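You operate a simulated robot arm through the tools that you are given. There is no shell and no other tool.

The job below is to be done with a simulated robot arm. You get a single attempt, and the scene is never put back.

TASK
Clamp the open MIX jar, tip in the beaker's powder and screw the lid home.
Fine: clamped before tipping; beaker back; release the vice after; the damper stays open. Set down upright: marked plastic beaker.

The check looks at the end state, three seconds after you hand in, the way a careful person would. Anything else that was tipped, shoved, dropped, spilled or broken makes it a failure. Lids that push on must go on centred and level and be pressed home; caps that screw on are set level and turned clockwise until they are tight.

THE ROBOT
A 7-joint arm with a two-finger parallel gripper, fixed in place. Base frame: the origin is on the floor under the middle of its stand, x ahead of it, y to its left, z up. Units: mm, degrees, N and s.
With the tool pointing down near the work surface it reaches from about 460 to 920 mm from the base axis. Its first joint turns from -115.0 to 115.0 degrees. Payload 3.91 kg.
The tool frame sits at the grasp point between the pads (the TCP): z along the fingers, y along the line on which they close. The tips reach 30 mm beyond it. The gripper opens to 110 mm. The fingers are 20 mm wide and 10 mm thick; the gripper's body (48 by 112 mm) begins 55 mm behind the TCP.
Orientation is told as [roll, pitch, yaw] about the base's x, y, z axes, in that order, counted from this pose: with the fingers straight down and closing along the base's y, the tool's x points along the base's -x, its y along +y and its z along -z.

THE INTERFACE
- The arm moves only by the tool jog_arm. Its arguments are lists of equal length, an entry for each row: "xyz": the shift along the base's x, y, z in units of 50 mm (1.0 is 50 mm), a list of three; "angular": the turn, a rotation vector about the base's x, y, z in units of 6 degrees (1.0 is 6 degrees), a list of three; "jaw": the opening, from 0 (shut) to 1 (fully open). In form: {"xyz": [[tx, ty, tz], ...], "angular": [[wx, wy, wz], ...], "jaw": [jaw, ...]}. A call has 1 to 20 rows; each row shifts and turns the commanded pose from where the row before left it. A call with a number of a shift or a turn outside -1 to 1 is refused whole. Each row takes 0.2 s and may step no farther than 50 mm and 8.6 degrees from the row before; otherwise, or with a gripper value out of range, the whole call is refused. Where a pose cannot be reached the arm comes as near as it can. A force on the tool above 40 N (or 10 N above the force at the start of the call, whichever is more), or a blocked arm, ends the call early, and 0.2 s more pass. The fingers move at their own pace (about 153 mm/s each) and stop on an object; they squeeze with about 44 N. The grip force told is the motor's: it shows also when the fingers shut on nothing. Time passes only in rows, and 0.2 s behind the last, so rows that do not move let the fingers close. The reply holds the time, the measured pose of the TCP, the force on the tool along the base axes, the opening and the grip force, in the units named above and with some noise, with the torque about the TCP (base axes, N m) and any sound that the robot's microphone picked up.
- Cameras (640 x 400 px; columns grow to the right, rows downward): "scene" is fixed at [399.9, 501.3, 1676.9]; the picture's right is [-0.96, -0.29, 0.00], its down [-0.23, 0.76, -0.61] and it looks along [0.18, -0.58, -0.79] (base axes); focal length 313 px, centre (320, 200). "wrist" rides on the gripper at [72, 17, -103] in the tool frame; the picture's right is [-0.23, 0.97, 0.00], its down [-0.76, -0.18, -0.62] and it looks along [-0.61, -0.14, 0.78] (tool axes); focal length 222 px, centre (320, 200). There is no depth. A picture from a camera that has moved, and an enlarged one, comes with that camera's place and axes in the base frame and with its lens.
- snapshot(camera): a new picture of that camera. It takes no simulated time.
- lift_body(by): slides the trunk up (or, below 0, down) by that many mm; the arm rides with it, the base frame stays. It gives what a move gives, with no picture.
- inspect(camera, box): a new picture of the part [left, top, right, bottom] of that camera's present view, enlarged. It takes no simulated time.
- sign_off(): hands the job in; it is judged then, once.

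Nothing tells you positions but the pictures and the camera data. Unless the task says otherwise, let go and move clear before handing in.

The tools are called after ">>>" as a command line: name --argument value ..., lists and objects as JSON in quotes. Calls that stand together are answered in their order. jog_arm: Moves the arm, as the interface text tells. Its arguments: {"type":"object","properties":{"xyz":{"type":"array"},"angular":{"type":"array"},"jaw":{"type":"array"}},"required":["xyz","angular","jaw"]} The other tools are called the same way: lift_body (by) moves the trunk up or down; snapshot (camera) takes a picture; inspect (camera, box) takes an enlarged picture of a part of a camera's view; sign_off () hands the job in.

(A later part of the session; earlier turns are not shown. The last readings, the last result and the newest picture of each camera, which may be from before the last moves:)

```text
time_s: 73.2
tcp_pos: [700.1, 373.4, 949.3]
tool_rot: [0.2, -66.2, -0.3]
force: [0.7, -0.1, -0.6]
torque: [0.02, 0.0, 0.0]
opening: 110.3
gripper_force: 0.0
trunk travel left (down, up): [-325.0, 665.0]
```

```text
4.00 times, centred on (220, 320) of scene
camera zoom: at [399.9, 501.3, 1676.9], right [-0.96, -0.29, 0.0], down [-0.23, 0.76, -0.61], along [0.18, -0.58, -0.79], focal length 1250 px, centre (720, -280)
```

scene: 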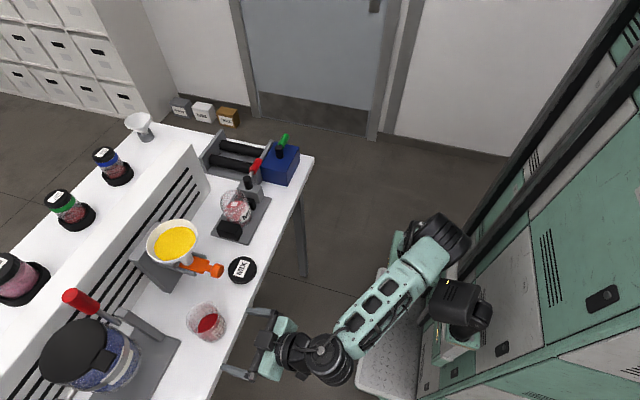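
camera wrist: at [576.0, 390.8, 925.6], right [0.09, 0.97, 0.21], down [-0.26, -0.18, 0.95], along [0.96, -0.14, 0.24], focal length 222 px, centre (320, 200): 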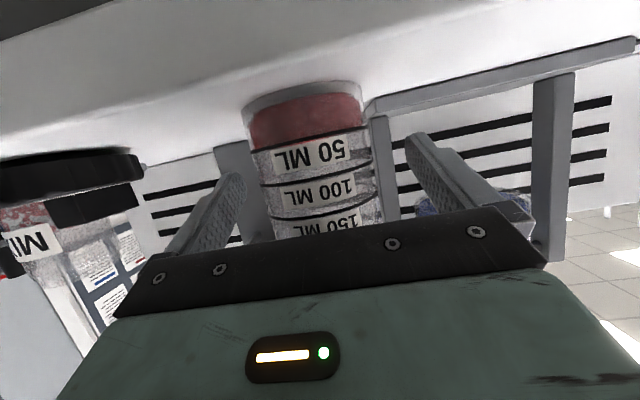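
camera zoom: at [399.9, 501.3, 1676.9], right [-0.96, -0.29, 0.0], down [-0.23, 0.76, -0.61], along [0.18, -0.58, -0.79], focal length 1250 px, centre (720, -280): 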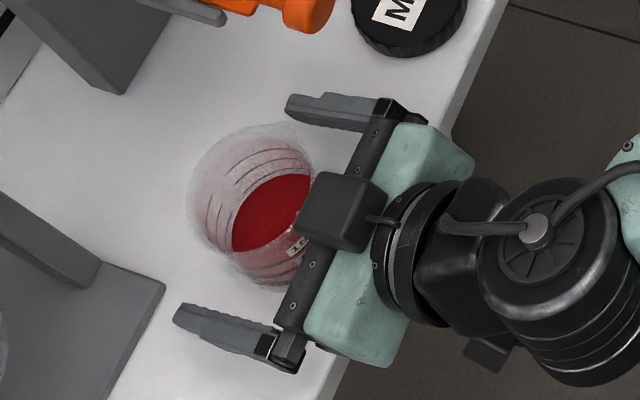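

Positioned with the beaker between the pads and no contact. I'll close the fingers on it.

>>> jog_arm --xyz '[[0, 0, 0], [0, 0, 0], [0, 0, 0], [0, 0, 0]]' --angular '[[0, 0, 0], [0, 0, 0], [0, 0, 0], [0, 0, 0]]' --jaw '[0.75, 0.6, 0.6, 0.6]'

>>> snapshot --camera "wrist"

>>> inspect --camera "scene" --box '[160, 270, 280, 370]'

```text
time_s: 74.2
tcp_pos: [699.8, 373.1, 948.6]
tool_rot: [0.3, -66.2, -0.2]
force: [0.4, -0.8, -0.1]
torque: [-0.01, 0.0, 0.02]
opening: 66.6
gripper_force: 0.8
trunk travel left (down, up): [-325.0, 665.0]
```

```text
taken
camera wrist: at [576.1, 390.5, 925.7], right [0.09, 0.97, 0.21], down [-0.26, -0.18, 0.95], along [0.96, -0.14, 0.24], focal length 222 px, centre (320, 200)
```

wrist: 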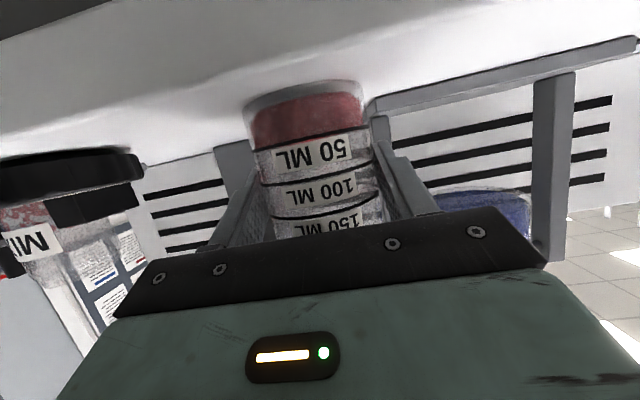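

```text
4.00 times, centred on (220, 320) of scene
camera zoom: at [399.9, 501.3, 1676.9], right [-0.96, -0.29, 0.0], down [-0.23, 0.76, -0.61], along [0.18, -0.58, -0.79], focal length 1250 px, centre (720, -280)
```

zoom: 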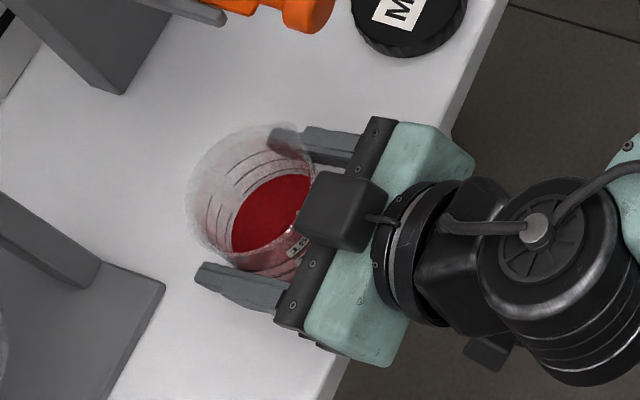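

>>> jog_arm --xyz '[[0, 0, 0], [0, 0, 0], [0, 0, 0]]' --angular '[[0, 0, 0], [0, 0, 0], [0, 0, 0]]' --jaw '[0.57, 0.54, 0.5]'

>>> snapshot --camera "wrist"

>>> inspect --camera "scene" --box '[160, 270, 280, 370]'

```text
time_s: 75.0
tcp_pos: [699.5, 373.3, 948.5]
tool_rot: [0.3, -66.2, -0.3]
force: [0.3, 0.4, 0.0]
torque: [-0.01, -0.03, -0.03]
opening: 65.8
gripper_force: 43.9
trunk travel left (down, up): [-325.0, 665.0]
```

```text
taken
camera wrist: at [576.1, 390.5, 925.7], right [0.09, 0.97, 0.21], down [-0.26, -0.18, 0.95], along [0.96, -0.14, 0.24], focal length 222 px, centre (320, 200)
```

wrist: 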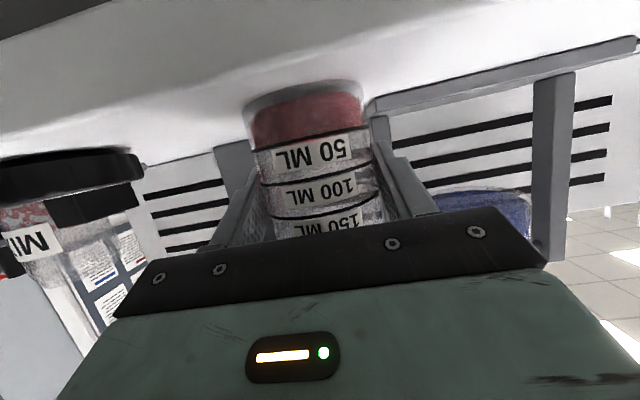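

```text
4.00 times, centred on (220, 320) of scene
camera zoom: at [399.9, 501.3, 1676.9], right [-0.96, -0.29, 0.0], down [-0.23, 0.76, -0.61], along [0.18, -0.58, -0.79], focal length 1250 px, centre (720, -280)
```

zoom: 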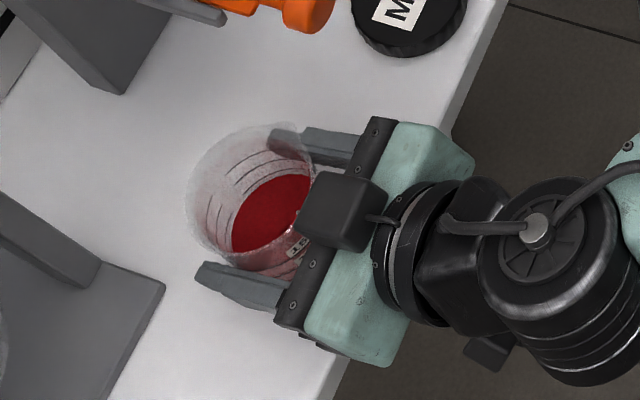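

The beaker is gripped at 65.8 mm with 44 N. I'll lift it straight up and check that it hangs level.

>>> jog_arm --xyz '[[0, 0, 0.1], [0, 0, 0.3], [0, 0, 0.5]]' --angular '[[0, 0, 0], [0, 0, 0], [0, 0, 0]]' --jaw '[0.5, 0.5, 0.5]'

>>> snapshot --camera "scene"

>>> snapshot --camera "wrist"

```text
time_s: 75.8
tcp_pos: [699.7, 373.9, 995.4]
tool_rot: [0.1, -66.2, -0.1]
force: [-0.2, -0.6, -0.8]
torque: [-0.02, -0.02, 0.01]
opening: 65.6
gripper_force: 43.5
trunk travel left (down, up): [-325.0, 665.0]
```

```text
taken
```

scene: 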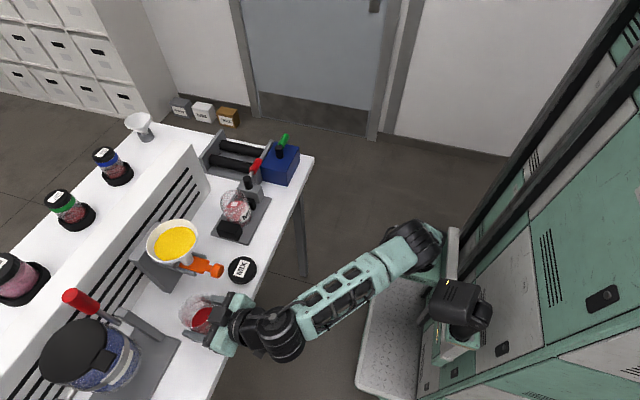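

```text
taken
camera wrist: at [575.2, 390.9, 971.7], right [0.09, 0.97, 0.21], down [-0.26, -0.18, 0.95], along [0.96, -0.14, 0.24], focal length 222 px, centre (320, 200)
```

wrist: 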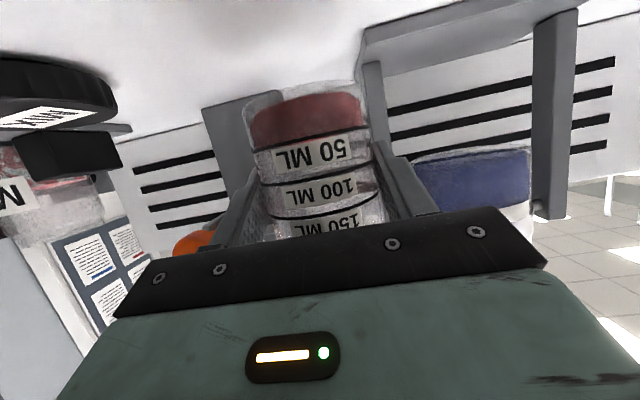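

The beaker is lifted level. Now I'll retreat to x≈620 so it passes well clear of the damper knob.

>>> jog_arm --xyz '[[-0.5, 0, 0], [-0.55, 0, 0], [-0.55, 0, 0]]' --angular '[[0, 0, 0], [0, 0, 0], [0, 0, 0]]' --jaw '[0.5, 0.5, 0.5]'

>>> jog_arm --xyz '[[0, -0.5, 0.1], [0, -0.5, 0.1]]' --angular '[[0, 0, 0], [0, 0, 0]]' --jaw '[0.5, 0.5]'

```text
time_s: 76.6
tcp_pos: [622.7, 374.9, 995.6]
tool_rot: [0.3, -66.2, -0.3]
force: [-1.2, 0.4, -0.9]
torque: [0.04, 0.01, -0.01]
opening: 65.9
gripper_force: 43.7
trunk travel left (down, up): [-325.0, 665.0]
```

```text
time_s: 77.2
tcp_pos: [623.1, 325.2, 1004.4]
tool_rot: [0.0, -66.2, 0.0]
force: [0.0, -0.3, -0.5]
torque: [0.02, 0.03, 0.0]
opening: 65.6
gripper_force: 43.9
trunk travel left (down, up): [-325.0, 665.0]
```

>>> jog_arm --xyz '[[0, -0.5, 0.15], [0, -0.5, 0.15], [0, -0.5, 0.15], [0, -0.5, 0.15], [0, -0.5, 0.15]]' --angular '[[0, 0, 0], [0, 0, 0], [0, 0, 0], [0, 0, 0], [0, 0, 0]]' --jaw '[0.5, 0.5, 0.5, 0.5, 0.5]'

>>> snapshot --camera "scene"

```text
time_s: 78.4
tcp_pos: [620.5, 199.0, 1042.8]
tool_rot: [0.2, -66.2, 0.0]
force: [-0.2, -0.1, -0.6]
torque: [0.01, -0.01, -0.03]
opening: 65.7
gripper_force: 43.9
trunk travel left (down, up): [-325.0, 665.0]
```

```text
taken
```

scene: 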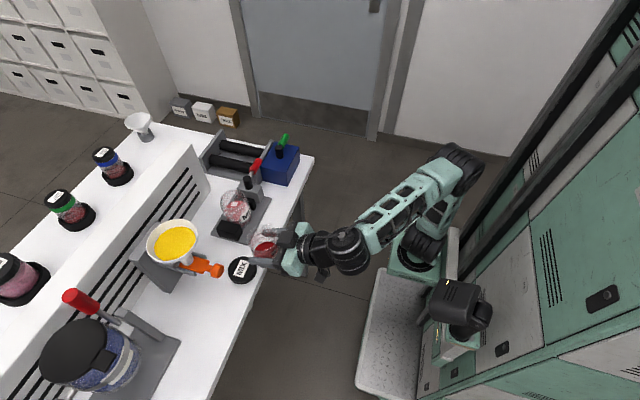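

Transport is steady and the beaker is level. Next I'll move to in front of the jar at a higher level.

>>> jog_arm --xyz '[[0.15, -0.35, 0.5], [0.15, -0.35, 0.5], [0.15, -0.35, 0.5], [0.15, -0.35, 0.5]]' --angular '[[0, 0, 0], [0, 0, 0], [0, 0, 0], [0, 0, 0]]' --jaw '[0.5, 0.5, 0.5, 0.5]'

>>> jog_arm --xyz '[[0.6, 0, 0], [0.65, 0, 0], [0.65, 0, 0], [0.65, 0, 0]]' --angular '[[0, 0, 0], [0, 0, 0], [0, 0, 0], [0, 0, 0]]' --jaw '[0.5, 0.5, 0.5, 0.5]'

>>> snapshot --camera "scene"

>>> snapshot --camera "wrist"

```text
time_s: 79.4
tcp_pos: [649.7, 128.2, 1145.3]
tool_rot: [0.3, -66.1, 0.0]
force: [0.2, 0.4, -0.8]
torque: [0.0, 0.0, 0.01]
opening: 65.8
gripper_force: 44.1
trunk travel left (down, up): [-325.0, 665.0]
```

```text
time_s: 80.4
tcp_pos: [778.1, 127.6, 1144.0]
tool_rot: [0.2, -66.4, -0.3]
force: [-0.6, 0.6, -1.0]
torque: [-0.06, 0.02, 0.0]
opening: 65.8
gripper_force: 44.5
trunk travel left (down, up): [-325.0, 665.0]
```

```text
taken
```

scene: 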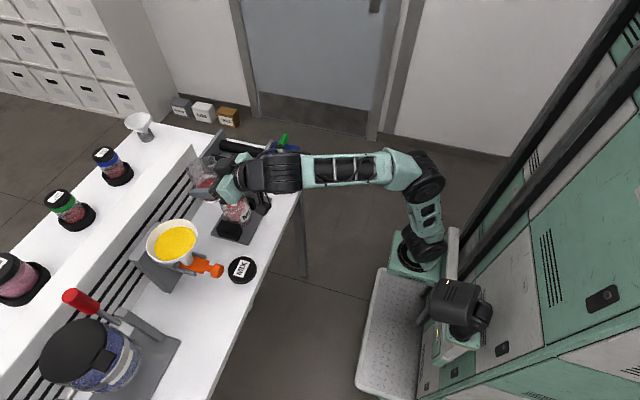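

```text
taken
camera wrist: at [653.6, 143.8, 1119.8], right [0.09, 0.97, 0.21], down [-0.26, -0.18, 0.95], along [0.96, -0.14, 0.24], focal length 222 px, centre (320, 200)
```

wrist: 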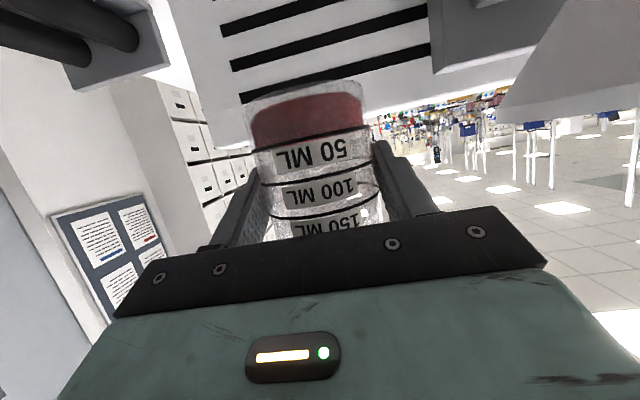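

>>> lift_body --by -60

>>> inspect --camera "scene" --box '[180, 140, 300, 260]'

```text
time_s: 81.4
tcp_pos: [777.9, 126.9, 1083.4]
tool_rot: [0.3, -66.2, -0.2]
force: [0.7, 0.2, -0.9]
torque: [0.02, -0.01, -0.01]
opening: 65.7
gripper_force: 43.8
trunk travel left (down, up): [-265.0, 725.0]
```

```text
3.33 times, centred on (240, 200) of scene
camera zoom: at [399.9, 501.3, 1676.9], right [-0.96, -0.29, 0.0], down [-0.23, 0.76, -0.61], along [0.18, -0.58, -0.79], focal length 1042 px, centre (587, 200)
```

zoom: 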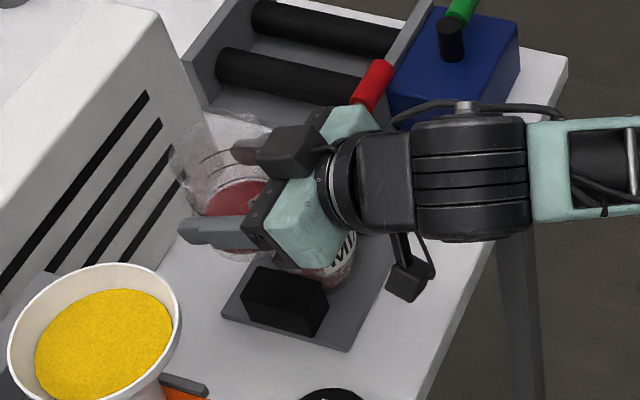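

The beaker is at (787, 127) in front of the jar. I'll begin tilting toward -y, first to 60° while bringing the spout to just over the jar mouth.

>>> jog_arm --xyz '[[0.02, 0, -0.06], [0, 0, -0.07], [0, 0, -0.08], [0, 0, -0.08], [0, 0, -0.09]]' --angular '[[1, 0, 0], [1, 0, 0], [1, 0, 0], [1, 0, 0], [1, 0, 0]]' --jaw '[0.5, 0.5, 0.5, 0.5, 0.5]'

>>> inspect --camera "scene" --box '[180, 140, 300, 260]'

>>> snapshot --camera "wrist"

```text
time_s: 82.6
tcp_pos: [778.8, 127.2, 1065.6]
tool_rot: [55.4, -52.2, -49.0]
force: [0.1, 0.1, -1.0]
torque: [0.02, -0.02, -0.01]
opening: 65.5
gripper_force: 44.2
trunk travel left (down, up): [-265.0, 725.0]
```

```text
3.33 times, centred on (240, 200) of scene
camera zoom: at [399.9, 501.3, 1676.9], right [-0.96, -0.29, 0.0], down [-0.23, 0.76, -0.61], along [0.18, -0.58, -0.79], focal length 1042 px, centre (587, 200)
```

zoom: 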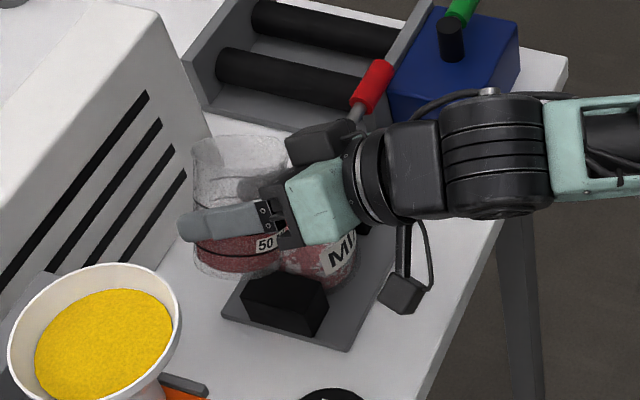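

```text
taken
camera wrist: at [654.8, 153.6, 1052.8], right [0.09, 0.74, 0.67], down [-0.26, -0.63, 0.73], along [0.96, -0.24, 0.14], focal length 222 px, centre (320, 200)
```

wrist: 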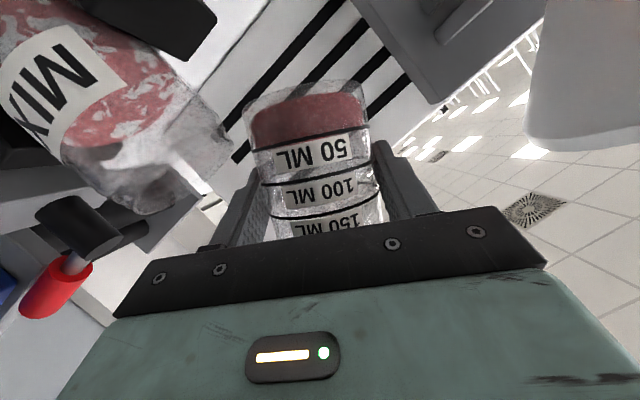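

Tilt is 30° and everything is clear. I'll continue to 60°.

>>> jog_arm --xyz '[[0, 0, -0.1], [0, 0, -0.11], [0, 0, -0.11], [0, 0, -0.12], [0, 0, -0.12]]' --angular '[[1, 0, 0], [1, 0, 0], [1, 0, 0], [1, 0, 0], [1, 0, 0]]' --jaw '[0.5, 0.5, 0.5, 0.5, 0.5]'

>>> inspect --camera "scene" --box '[180, 140, 300, 260]'

>>> snapshot --camera "wrist"

```text
time_s: 83.8
tcp_pos: [779.0, 123.9, 1043.9]
tool_rot: [77.8, -27.3, -63.6]
force: [3.6, -4.4, 23.9]
torque: [-0.31, -0.07, 0.36]
opening: 65.2
gripper_force: 44.1
trunk travel left (down, up): [-265.0, 725.0]
```

```text
3.33 times, centred on (240, 200) of scene
camera zoom: at [399.9, 501.3, 1676.9], right [-0.96, -0.29, 0.0], down [-0.23, 0.76, -0.61], along [0.18, -0.58, -0.79], focal length 1042 px, centre (587, 200)
```

zoom: 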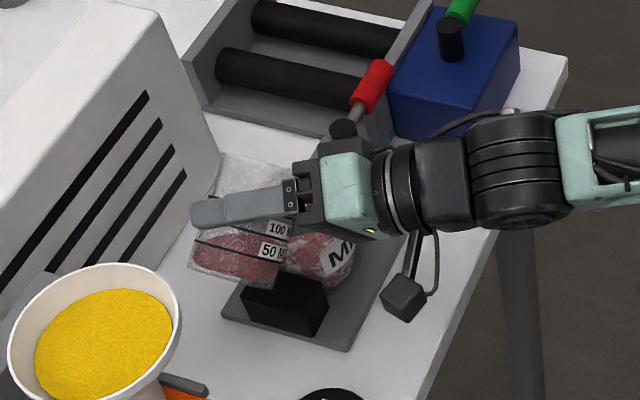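

```text
taken
camera wrist: at [654.5, 153.6, 1045.5], right [0.08, 0.3, 0.95], down [-0.27, -0.91, 0.31], along [0.96, -0.28, 0.01], focal length 222 px, centre (320, 200)
```

wrist: 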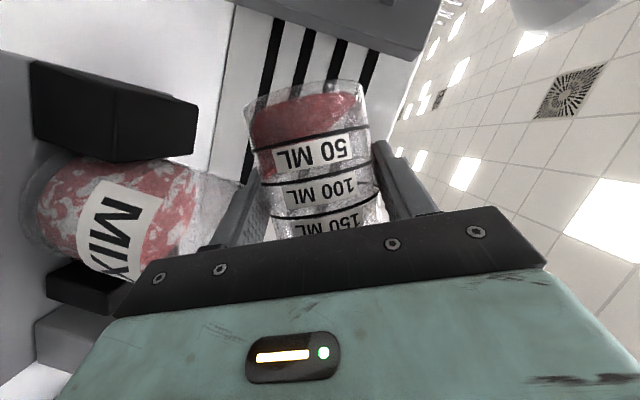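

There's an upward contact force: the lower finger is touching the jar's rim. I'll rise straight up a little at once.

>>> jog_arm --xyz '[[0, 0.06, 0.25], [0, 0.04, 0.25]]' --angular '[[0, 0, 0], [0, 0, 0]]' --jaw '[0.5, 0.5]'

>>> inspect --camera "scene" --box '[190, 160, 280, 250]'

>>> snapshot --camera "wrist"

```text
time_s: 84.4
tcp_pos: [779.8, 131.5, 1061.1]
tool_rot: [76.9, -27.1, -62.9]
force: [-1.0, -0.2, -0.1]
torque: [-0.02, -0.03, -0.01]
opening: 65.6
gripper_force: 44.7
trunk travel left (down, up): [-265.0, 725.0]
```

```text
4.44 times, centred on (235, 205) of scene
camera zoom: at [399.9, 501.3, 1676.9], right [-0.96, -0.29, 0.0], down [-0.23, 0.76, -0.61], along [0.18, -0.58, -0.79], focal length 1389 px, centre (698, 178)
```

zoom: 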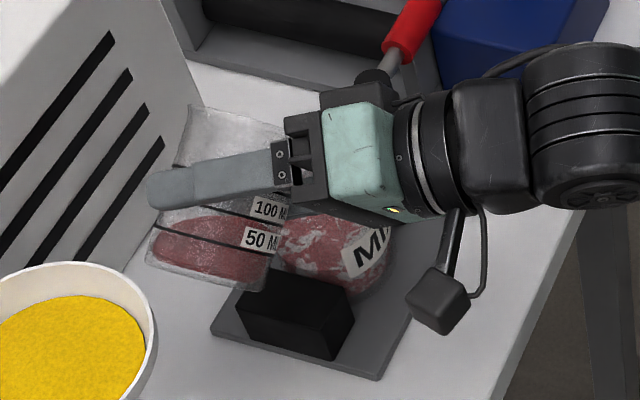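

```text
taken
camera wrist: at [656.2, 162.5, 1064.9], right [0.09, 0.31, 0.95], down [-0.26, -0.91, 0.32], along [0.96, -0.28, 0.0], focal length 222 px, centre (320, 200)
```

wrist: 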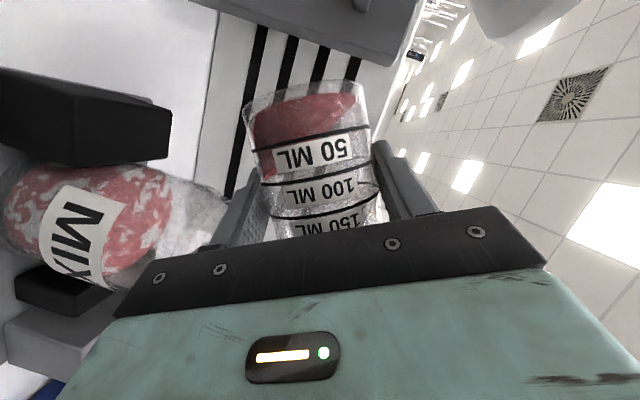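

Clear again at 60° with no force. I'll keep the spout higher, about 35–40 mm over the rim, and continue tilting to 90° about the spout point.

>>> jog_arm --xyz '[[0.024, -0.148, 0.058], [0, -0.054, 0.092], [0, -0.066, 0.048], [0, -0.072, 0], [0, -0.08, -0.02]]' --angular '[[1, 0, 0], [1, 0, 0], [1, 0, 0], [1, 0, 0], [1, 0, 0]]' --jaw '[0.5, 0.5, 0.5, 0.5, 0.5]'

>>> inspect --camera "scene" --box '[190, 160, 280, 250]'

>>> snapshot --camera "wrist"

```text
time_s: 85.6
tcp_pos: [779.7, 110.3, 1071.0]
tool_rot: [90.1, 0.2, -66.3]
force: [-0.4, -0.2, -1.3]
torque: [-0.03, 0.03, 0.0]
opening: 65.5
gripper_force: 43.8
trunk travel left (down, up): [-265.0, 725.0]
```

```text
4.44 times, centred on (235, 205) of scene
camera zoom: at [399.9, 501.3, 1676.9], right [-0.96, -0.29, 0.0], down [-0.23, 0.76, -0.61], along [0.18, -0.58, -0.79], focal length 1389 px, centre (698, 178)
```

zoom: 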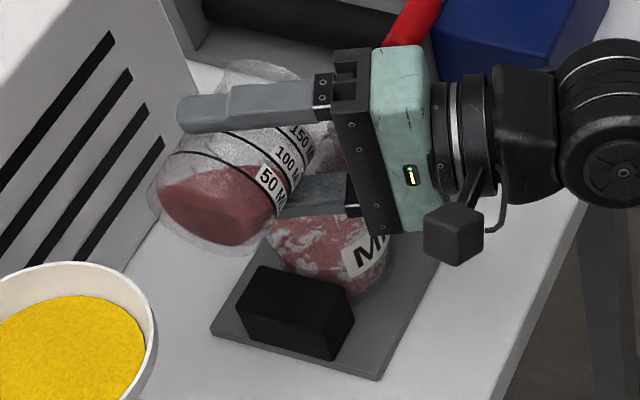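

```text
taken
camera wrist: at [655.6, 135.8, 1088.1], right [0.09, -0.21, 0.97], down [-0.26, -0.95, -0.18], along [0.96, -0.24, -0.14], focal length 222 px, centre (320, 200)
```

wrist: 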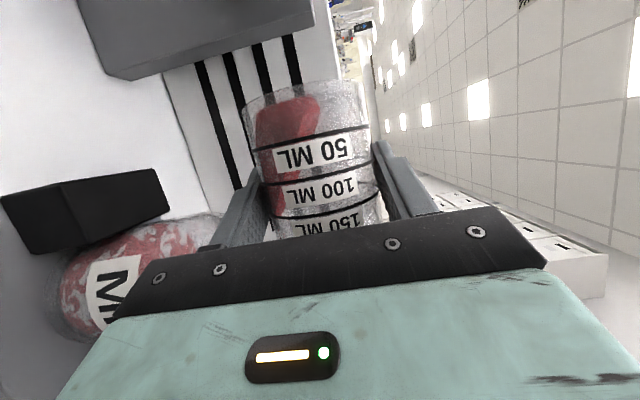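

At 90° the powder has slumped along the lower wall and the spout is over the mouth. I'll continue slowly in 3° steps about the spout.

>>> jog_arm --xyz '[[0, -0.044, 0.032], [0, -0.044, 0.028], [0, -0.046, 0.026], [0, -0.046, 0.024]]' --angular '[[0.5, 0, 0], [0.5, 0, 0], [0.5, 0, 0], [0.5, 0, 0]]' --jaw '[0.5, 0.5, 0.5, 0.5]'

>>> inspect --camera "scene" --box '[190, 160, 280, 250]'

>>> snapshot --camera "wrist"

```text
time_s: 86.6
tcp_pos: [780.1, 101.5, 1076.9]
tool_rot: [95.0, 11.1, -65.9]
force: [0.1, -1.0, 0.1]
torque: [-0.04, 0.0, -0.02]
opening: 65.6
gripper_force: 43.7
trunk travel left (down, up): [-265.0, 725.0]
```

```text
4.44 times, centred on (235, 205) of scene
camera zoom: at [399.9, 501.3, 1676.9], right [-0.96, -0.29, 0.0], down [-0.23, 0.76, -0.61], along [0.18, -0.58, -0.79], focal length 1389 px, centre (698, 178)
```

zoom: 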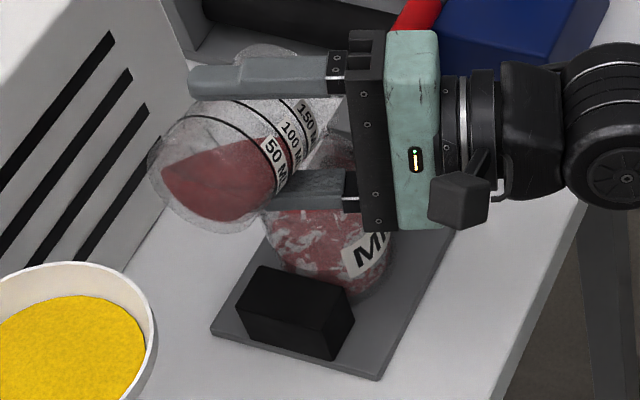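

```text
taken
camera wrist: at [656.5, 122.9, 1098.7], right [0.09, -0.41, 0.91], down [-0.26, -0.89, -0.37], along [0.96, -0.21, -0.19], focal length 222 px, centre (320, 200)
```

wrist: 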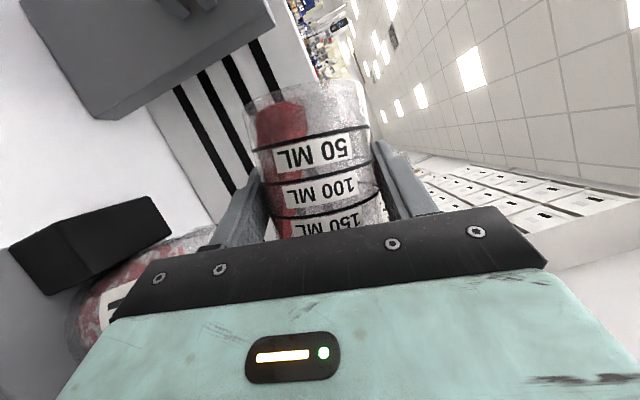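

>>> jog_arm --xyz '[[0, -0.048, 0.02], [0, -0.05, 0.02], [0, 0, 0]]' --angular '[[0.5, 0, 0], [0.5, 0, 0], [0, 0, 0]]' --jaw '[0.5, 0.5, 0.5]'

>>> inspect --camera "scene" --box '[190, 160, 280, 250]'

>>> inspect --camera "wrist" --box '[60, 60, 400, 260]'

```text
time_s: 87.4
tcp_pos: [780.5, 97.0, 1078.7]
tool_rot: [97.6, 16.5, -65.2]
force: [-0.4, 0.5, -1.3]
torque: [0.02, -0.01, -0.02]
opening: 65.6
gripper_force: 43.7
trunk travel left (down, up): [-265.0, 725.0]
```

```text
4.44 times, centred on (235, 205) of scene
camera zoom: at [399.9, 501.3, 1676.9], right [-0.96, -0.29, 0.0], down [-0.23, 0.76, -0.61], along [0.18, -0.58, -0.79], focal length 1389 px, centre (698, 178)
```

zoom: 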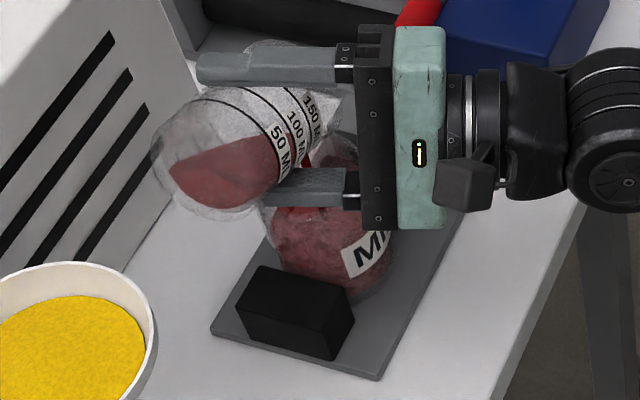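

```text
1.88 times, centred on (230, 160) of wrist
camera zoom: at [656.2, 115.7, 1102.4], right [0.09, -0.5, 0.86], down [-0.26, -0.85, -0.46], along [0.96, -0.18, -0.21], focal length 418 px, centre (489, 275)
```

zoom: 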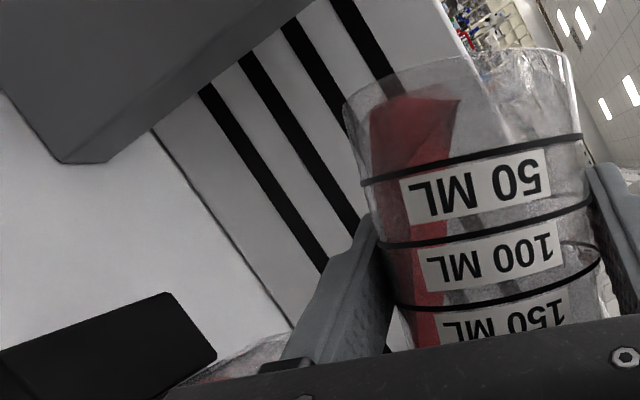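

Powder is flowing into the jar, with no sign of spillage. I'll hold briefly, then continue tilting slowly.

>>> jog_arm --xyz '[[0, 0, 0], [0, -0.05, 0.016], [0, 0, 0], [0, -0.05, 0.014], [0, 0, 0]]' --angular '[[0, 0, 0], [0.5, 0, 0], [0, 0, 0], [0.5, 0, 0], [0, 0, 0]]' --jaw '[0.5, 0.5, 0.5, 0.5, 0.5]'

>>> inspect --camera "scene" --box '[190, 160, 280, 250]'

>>> inspect --camera "wrist" --box '[60, 60, 400, 260]'

```text
time_s: 88.6
tcp_pos: [780.1, 92.8, 1079.2]
tool_rot: [100.3, 21.9, -64.2]
force: [-0.3, 0.8, -0.5]
torque: [0.0, 0.02, 0.04]
opening: 65.6
gripper_force: 44.2
trunk travel left (down, up): [-265.0, 725.0]
```

```text
4.44 times, centred on (235, 205) of scene
camera zoom: at [399.9, 501.3, 1676.9], right [-0.96, -0.29, 0.0], down [-0.23, 0.76, -0.61], along [0.18, -0.58, -0.79], focal length 1389 px, centre (698, 178)
```

zoom: 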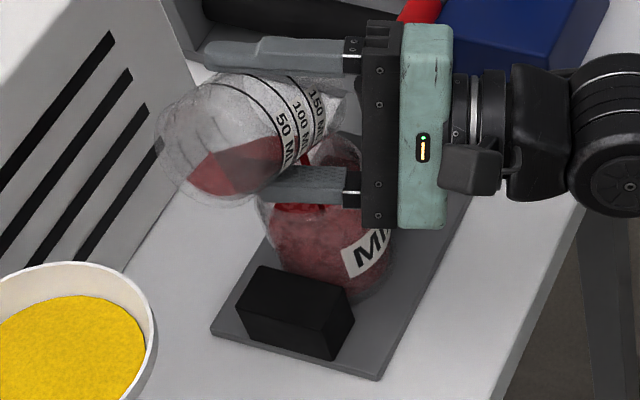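

```text
1.88 times, centred on (230, 160) of wrist
camera zoom: at [655.7, 108.4, 1106.0], right [0.09, -0.59, 0.8], down [-0.26, -0.79, -0.55], along [0.96, -0.16, -0.23], focal length 418 px, centre (489, 275)
```

zoom: 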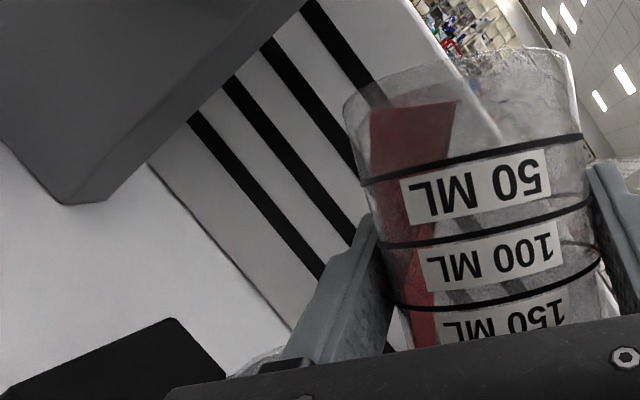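

>>> jog_arm --xyz '[[0, -0.052, 0.01], [0, 0, 0], [0, -0.052, 0.008], [0, 0, 0], [0, 0, 0]]' --angular '[[0.5, 0, 0], [0, 0, 0], [0.5, 0, 0], [0, 0, 0], [0, 0, 0]]' --jaw '[0.5, 0.5, 0.5, 0.5, 0.5]'

>>> inspect --camera "scene" --box '[190, 160, 280, 250]'

>>> inspect --camera "wrist" --box '[60, 60, 400, 260]'

```text
time_s: 89.8
tcp_pos: [780.6, 87.1, 1080.0]
tool_rot: [103.1, 27.2, -63.0]
force: [-1.1, -0.1, -0.6]
torque: [0.03, -0.02, 0.0]
opening: 65.1
gripper_force: 44.5
trunk travel left (down, up): [-265.0, 725.0]
```

```text
4.44 times, centred on (235, 205) of scene
camera zoom: at [399.9, 501.3, 1676.9], right [-0.96, -0.29, 0.0], down [-0.23, 0.76, -0.61], along [0.18, -0.58, -0.79], focal length 1389 px, centre (698, 178)
```

zoom: 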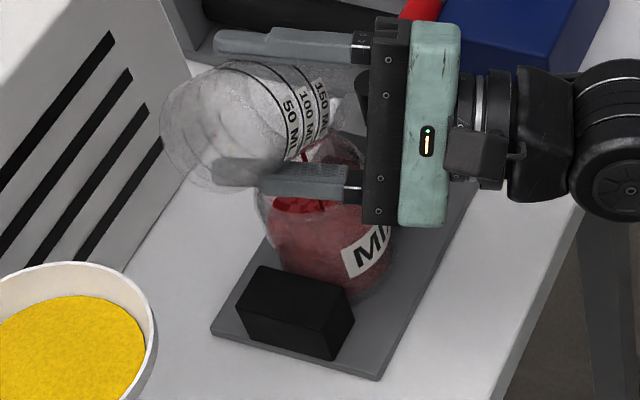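

```text
1.88 times, centred on (230, 160) of wrist
camera zoom: at [655.7, 99.8, 1108.1], right [0.09, -0.67, 0.74], down [-0.26, -0.73, -0.63], along [0.96, -0.14, -0.24], focal length 418 px, centre (489, 275)
```

zoom: 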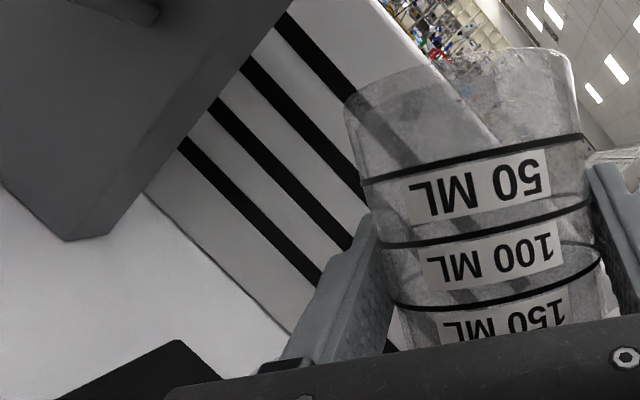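

The beaker looks nearly empty and the jar is filled. I'll go to about 132° and hold a moment for the last of it.

>>> jog_arm --xyz '[[0, -0.052, 0.006], [0, -0.054, 0.002], [0, -0.052, 0], [0, -0.052, -0.004], [0, 0, 0], [0, 0, 0], [0, 0, 0], [0, 0, 0]]' --angular '[[0.5, 0, 0], [0.5, 0, 0], [0.5, 0, 0], [0.5, 0, 0], [0, 0, 0], [0, 0, 0], [0, 0, 0], [0, 0, 0]]' --jaw '[0.5, 0.5, 0.5, 0.5, 0.5, 0.5, 0.5, 0.5]'

>>> inspect --camera "scene" --box '[190, 160, 280, 250]'

>>> inspect --camera "wrist" --box '[60, 60, 400, 260]'

```text
time_s: 91.6
tcp_pos: [780.1, 76.4, 1079.9]
tool_rot: [110.1, 37.9, -59.3]
force: [-0.4, -0.6, 0.1]
torque: [0.04, 0.0, -0.02]
opening: 65.4
gripper_force: 43.7
trunk travel left (down, up): [-265.0, 725.0]
```

```text
4.44 times, centred on (235, 205) of scene
camera zoom: at [399.9, 501.3, 1676.9], right [-0.96, -0.29, 0.0], down [-0.23, 0.76, -0.61], along [0.18, -0.58, -0.79], focal length 1389 px, centre (698, 178)
```

zoom: 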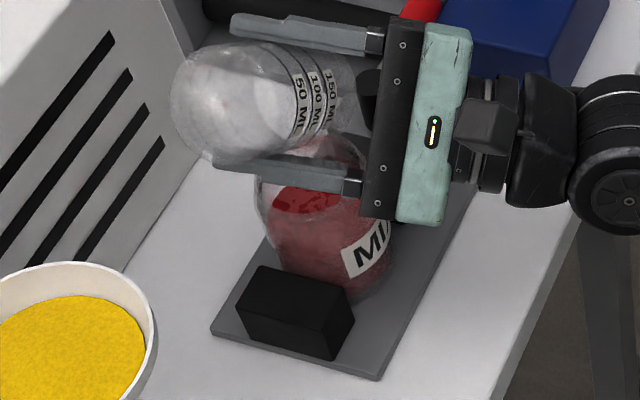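

```text
1.88 times, centred on (230, 160) of wrist
camera zoom: at [656.4, 83.4, 1109.9], right [0.09, -0.81, 0.58], down [-0.26, -0.58, -0.77], along [0.96, -0.08, -0.27], focal length 418 px, centre (489, 275)
```

zoom: 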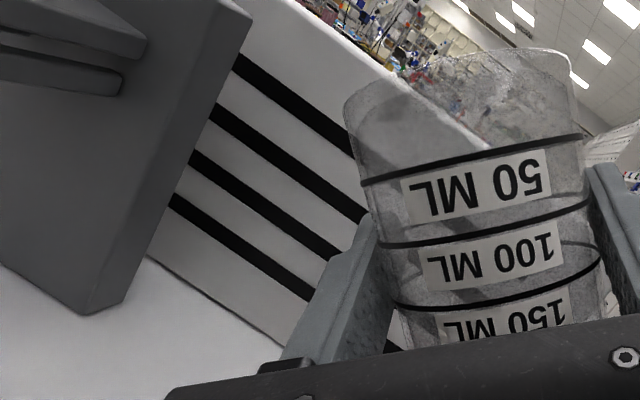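

The beaker is empty and the jar full, with no powder visible outside. I'll tilt the beaker back upright, retracing the arc and rising a little.

>>> jog_arm --xyz '[[0, 0.104, 0.05], [0, 0.106, 0.05], [0, 0.104, 0.05], [0, 0.1, 0.05], [0, 0.098, 0.05], [0, 0.092, 0.05], [0, 0.088, 0.05], [0, 0.08, 0.05], [0, 0.072, 0.05], [0, 0.066, 0.05], [0, 0.054, 0], [0, 0.046, 0]]' --angular '[[-1, 0, 0], [-1, 0, 0], [-1, 0, 0], [-1, 0, 0], [-1, 0, 0], [-1, 0, 0], [-1, 0, 0], [-1, 0, 0], [-1, 0, 0], [-1, 0, 0], [-1, 0, 0], [-1, 0, 0]]' --jaw '[0.5, 0.5, 0.5, 0.5, 0.5, 0.5, 0.5, 0.5, 0.5, 0.5, 0.5, 0.5]'

>>> jog_arm --xyz '[[0, 0, 0.02], [0, 0, 0.02], [0, 0, 0.02], [0, 0, 0.02], [0, 0, 0.02], [0, 0, 0], [0, 0, 0], [0, 0, 0], [0, 0, 0], [0, 0, 0]]' --angular '[[-1, 0, 0], [-1, 0, 0], [-1, 0, 0], [-1, 0, 0], [-1, 0, 0], [-1, 0, 0], [-1, 0, 0], [-1, 0, 0], [-1, 0, 0], [-1, 0, 0]]' --jaw '[0.5, 0.5, 0.5, 0.5, 0.5, 0.5, 0.5, 0.5, 0.5, 0.5]'

>>> snapshot --camera "scene"

>>> snapshot --camera "wrist"

```text
time_s: 94.2
tcp_pos: [779.5, 127.0, 1103.6]
tool_rot: [77.0, -27.2, -63.1]
force: [1.0, 0.0, -0.8]
torque: [0.0, -0.02, 0.01]
opening: 65.3
gripper_force: 44.0
trunk travel left (down, up): [-265.0, 725.0]
```

```text
time_s: 96.4
tcp_pos: [779.6, 127.3, 1109.5]
tool_rot: [0.1, -66.2, 0.0]
force: [0.2, 0.2, -0.6]
torque: [0.01, 0.05, -0.02]
opening: 64.9
gripper_force: 44.3
trunk travel left (down, up): [-265.0, 725.0]
```

```text
taken
```

scene: 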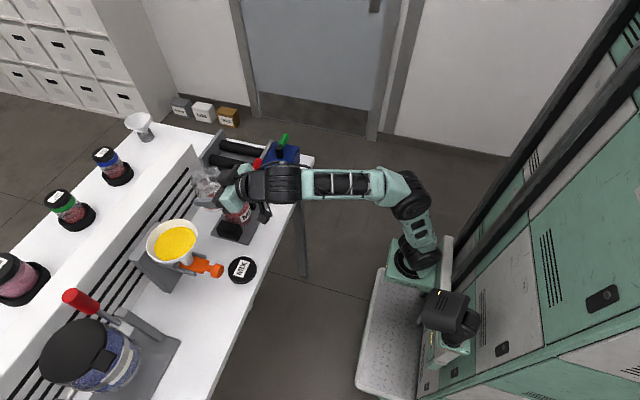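

```text
taken
camera wrist: at [656.1, 143.9, 1085.6], right [0.09, 0.97, 0.21], down [-0.26, -0.18, 0.95], along [0.96, -0.14, 0.24], focal length 222 px, centre (320, 200)
```

wrist: 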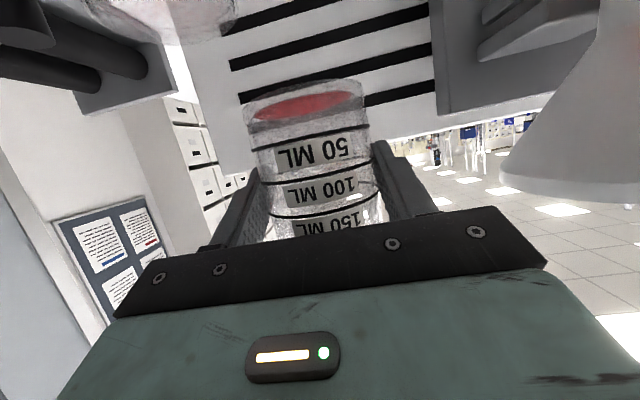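

Back upright cleanly. There's a thin red film at the beaker's bottom, so I'll look closer at how much remains and check around the jar.

>>> inspect --camera "wrist" --box '[230, 60, 390, 170]'

>>> inspect --camera "scene" --box '[180, 150, 290, 250]'

```text
3.64 times, centred on (310, 115) of wrist
camera zoom: at [656.1, 143.9, 1085.6], right [0.09, 0.97, 0.21], down [-0.26, -0.18, 0.95], along [0.96, -0.14, 0.24], focal length 808 px, centre (356, 509)
```

zoom: 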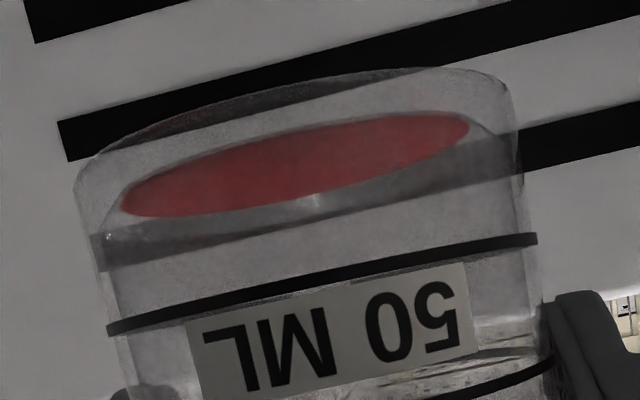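

```text
4.00 times, centred on (235, 200) of scene
camera zoom: at [399.9, 501.3, 1676.9], right [-0.96, -0.29, 0.0], down [-0.23, 0.76, -0.61], along [0.18, -0.58, -0.79], focal length 1250 px, centre (660, 200)
```

zoom: 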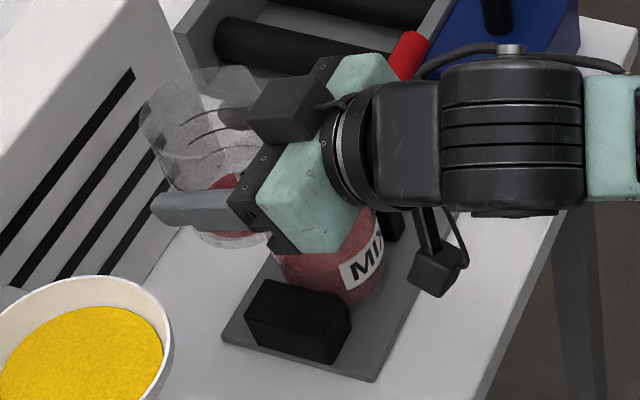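

Only a thin film remains, but I'll tip once more, slightly further and longer, to be sure it is all out.

>>> jog_arm --xyz '[[0, 0, -0.06], [0, 0, -0.06], [0, 0, -0.06], [0, 0, -0.06], [0, 0, -0.06], [0, 0, -0.06], [0, 0, -0.06], [0, 0, -0.06], [0, 0, -0.06], [0, 0, -0.06], [0, -0.064, 0], [0, -0.054, 0], [0, -0.066, 0], [0, -0.072, 0], [0, -0.08, 0]]' --angular '[[1, 0, 0], [1, 0, 0], [1, 0, 0], [1, 0, 0], [1, 0, 0], [1, 0, 0], [1, 0, 0], [1, 0, 0], [1, 0, 0], [1, 0, 0], [1, 0, 0], [1, 0, 0], [1, 0, 0], [1, 0, 0], [1, 0, 0]]' --jaw '[0.5, 0.5, 0.5, 0.5, 0.5, 0.5, 0.5, 0.5, 0.5, 0.5, 0.5, 0.5, 0.5, 0.5, 0.5]'

>>> jog_arm --xyz '[[0, -0.088, 0], [0, -0.092, 0], [0, -0.098, 0], [0, -0.1, 0], [0, -0.104, 0], [0, -0.106, 0], [0, -0.104, 0], [0, 0, 0], [0, 0, 0], [0, 0, 0], [0, 0, 0], [0, 0, 0], [0, 0, 0], [0, 0, 0]]' --angular '[[1, 0, 0], [1, 0, 0], [1, 0, 0], [1, 0, 0], [1, 0, 0], [1, 0, 0], [1, 0, 0], [0, 0, 0], [0, 0, 0], [0, 0, 0], [0, 0, 0], [0, 0, 0], [0, 0, 0], [0, 0, 0]]' --jaw '[0.5, 0.5, 0.5, 0.5, 0.5, 0.5, 0.5, 0.5, 0.5, 0.5, 0.5, 0.5, 0.5, 0.5]'

>>> inspect --camera "scene" --box '[190, 160, 280, 250]'

>>> snapshot --camera "wrist"

```text
time_s: 99.6
tcp_pos: [781.1, 108.9, 1078.5]
tool_rot: [90.0, 0.1, -66.3]
force: [-0.1, 1.1, -1.2]
torque: [0.08, 0.01, -0.1]
opening: 65.5
gripper_force: 44.1
trunk travel left (down, up): [-265.0, 725.0]
```

```text
time_s: 102.6
tcp_pos: [778.6, 75.6, 1080.7]
tool_rot: [110.2, 37.8, -59.4]
force: [-0.4, -0.7, -0.4]
torque: [-0.03, 0.03, 0.06]
opening: 65.5
gripper_force: 44.5
trunk travel left (down, up): [-265.0, 725.0]
```

```text
4.44 times, centred on (235, 205) of scene
camera zoom: at [399.9, 501.3, 1676.9], right [-0.96, -0.29, 0.0], down [-0.23, 0.76, -0.61], along [0.18, -0.58, -0.79], focal length 1389 px, centre (698, 178)
```

zoom: 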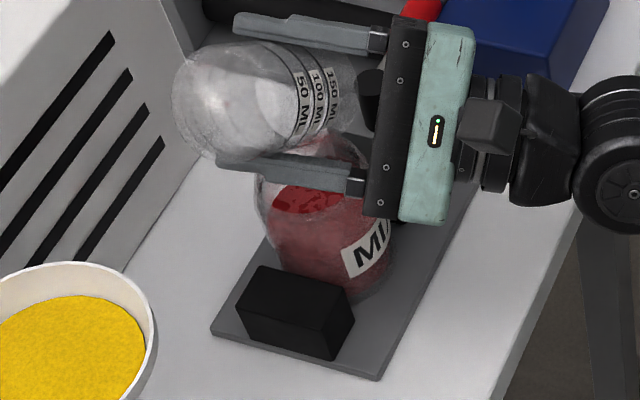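

```text
taken
camera wrist: at [654.6, 83.0, 1110.7], right [0.09, -0.81, 0.58], down [-0.26, -0.58, -0.77], along [0.96, -0.08, -0.27], focal length 222 px, centre (320, 200)
```

wrist: 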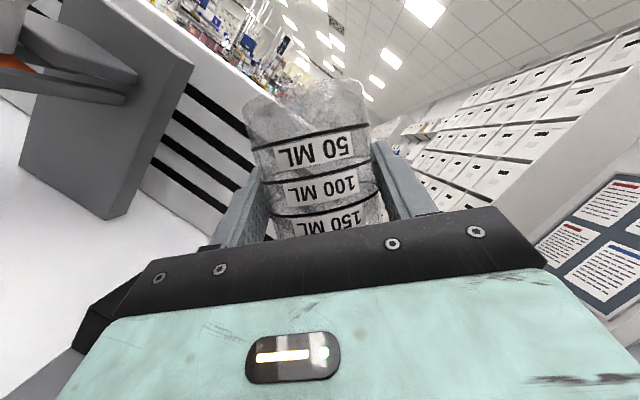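

>>> jog_arm --xyz '[[0, -0.1, 0], [0, -0.1, 0], [0, 0, 0], [0, 0, 0], [0, 0, 0], [0, 0, 0], [0, 0, 0], [0, 0, 0], [0, 0, 0]]' --angular '[[1, 0, 0], [1, 0, 0], [0, 0, 0], [0, 0, 0], [0, 0, 0], [0, 0, 0], [0, 0, 0], [0, 0, 0], [0, 0, 0]]' --jaw '[0.5, 0.5, 0.5, 0.5, 0.5, 0.5, 0.5, 0.5, 0.5]'

>>> inspect --camera "wrist" --box '[220, 60, 420, 250]'

```text
time_s: 104.6
tcp_pos: [779.5, 67.0, 1081.3]
tool_rot: [119.3, 47.8, -53.1]
force: [-0.7, -0.6, -0.7]
torque: [0.01, 0.01, -0.02]
opening: 65.4
gripper_force: 44.2
trunk travel left (down, up): [-265.0, 725.0]
```

```text
2.11 times, centred on (320, 155) of wrist
camera zoom: at [655.0, 67.3, 1111.0], right [0.09, -0.91, 0.4], down [-0.26, -0.41, -0.87], along [0.96, -0.03, -0.28], focal length 468 px, centre (320, 295)
```

zoom: 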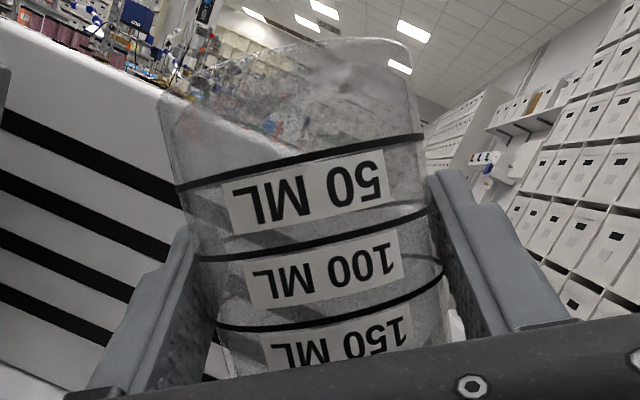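

The tilted beaker shows clear. I'll bring it back upright the same way.

>>> jog_arm --xyz '[[0, 0.1, 0.03], [0, 0.1, 0.03], [0, 0.104, 0.03], [0, 0.106, 0.03], [0, 0.104, 0.03], [0, 0.1, 0.03], [0, 0.098, 0.03], [0, 0.092, 0.03], [0, 0.088, 0.03], [0, 0.08, 0.03], [0, 0.072, 0.03], [0, 0.066, 0.03], [0, 0.054, 0.03], [0, 0.06, 0.03]]' --angular '[[-1, 0, 0], [-1, 0, 0], [-1, 0, 0], [-1, 0, 0], [-1, 0, 0], [-1, 0, 0], [-1, 0, 0], [-1, 0, 0], [-1, 0, 0], [-1, 0, 0], [-1, 0, 0], [-1, 0, 0], [-1, 0, 0], [-1, 0, 0]]' --jaw '[0.5, 0.5, 0.5, 0.5, 0.5, 0.5, 0.5, 0.5, 0.5, 0.5, 0.5, 0.5, 0.5, 0.5]'

>>> jog_arm --xyz '[[0, 0, 0.02], [0, 0, 0.02], [0, 0, 0.02], [0, 0, 0.02], [0, 0, 0.02], [0, 0, 0], [0, 0, 0], [0, 0, 0], [0, 0, 0], [0, 0, 0]]' --angular '[[-1, 0, 0], [-1, 0, 0], [-1, 0, 0], [-1, 0, 0], [-1, 0, 0], [-1, 0, 0], [-1, 0, 0], [-1, 0, 0], [-1, 0, 0], [-1, 0, 0]]' --jaw '[0.5, 0.5, 0.5, 0.5, 0.5, 0.5, 0.5, 0.5, 0.5, 0.5]'

>>> inspect --camera "wrist" --box '[230, 60, 390, 170]'

```text
time_s: 107.6
tcp_pos: [782.1, 125.9, 1102.3]
tool_rot: [76.9, -27.3, -63.0]
force: [0.1, -0.3, -0.2]
torque: [-0.01, 0.01, 0.01]
opening: 64.9
gripper_force: 43.8
trunk travel left (down, up): [-265.0, 725.0]
```

```text
time_s: 109.8
tcp_pos: [779.4, 124.7, 1106.5]
tool_rot: [0.0, -66.1, 0.0]
force: [0.5, -0.4, -0.5]
torque: [0.01, 0.01, -0.03]
opening: 65.3
gripper_force: 43.8
trunk travel left (down, up): [-265.0, 725.0]
```

```text
3.64 times, centred on (310, 115) of wrist
camera zoom: at [655.9, 142.9, 1082.2], right [0.09, 0.97, 0.21], down [-0.26, -0.18, 0.95], along [0.96, -0.14, 0.24], focal length 808 px, centre (356, 509)
```

zoom: 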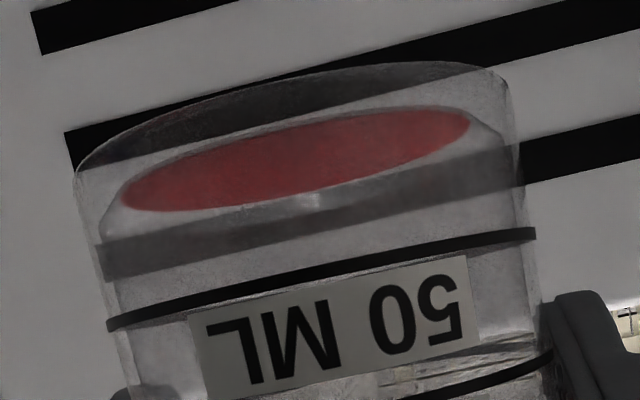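

Just the same faint film, so the powder is in. I'll restore the trunk height and retrace the route back to the beaker's place.

>>> lift_body --by 60

>>> jog_arm --xyz '[[-0.65, 0, -0.1], [-0.65, 0, -0.1], [-0.65, 0, -0.1], [-0.65, 0.06, -0.1]]' --angular '[[0, 0, 0], [0, 0, 0], [0, 0, 0], [0, 0, 0]]' --jaw '[0.5, 0.5, 0.5, 0.5]'

>>> jog_arm --xyz '[[-0.15, 0.35, -0.5], [-0.15, 0.35, -0.5], [-0.15, 0.35, -0.5], [-0.15, 0.35, -0.5]]' --angular '[[0, 0, 0], [0, 0, 0], [0, 0, 0], [0, 0, 0]]' --jaw '[0.5, 0.5, 0.5, 0.5]'

```text
time_s: 110.8
tcp_pos: [780.4, 127.4, 1166.9]
tool_rot: [0.2, -66.2, -0.3]
force: [-0.2, -0.4, -0.3]
torque: [0.0, 0.01, 0.0]
opening: 65.3
gripper_force: 43.8
trunk travel left (down, up): [-325.0, 665.0]
```

```text
time_s: 111.8
tcp_pos: [649.4, 128.9, 1145.9]
tool_rot: [0.2, -66.3, -0.2]
force: [0.6, 0.8, -0.7]
torque: [0.0, 0.06, -0.03]
opening: 65.1
gripper_force: 44.1
trunk travel left (down, up): [-325.0, 665.0]
```

```text
time_s: 112.8
tcp_pos: [620.7, 199.6, 1048.2]
tool_rot: [0.3, -66.3, -0.1]
force: [0.4, -0.1, -0.1]
torque: [0.01, 0.0, -0.03]
opening: 65.3
gripper_force: 43.6
trunk travel left (down, up): [-325.0, 665.0]
```

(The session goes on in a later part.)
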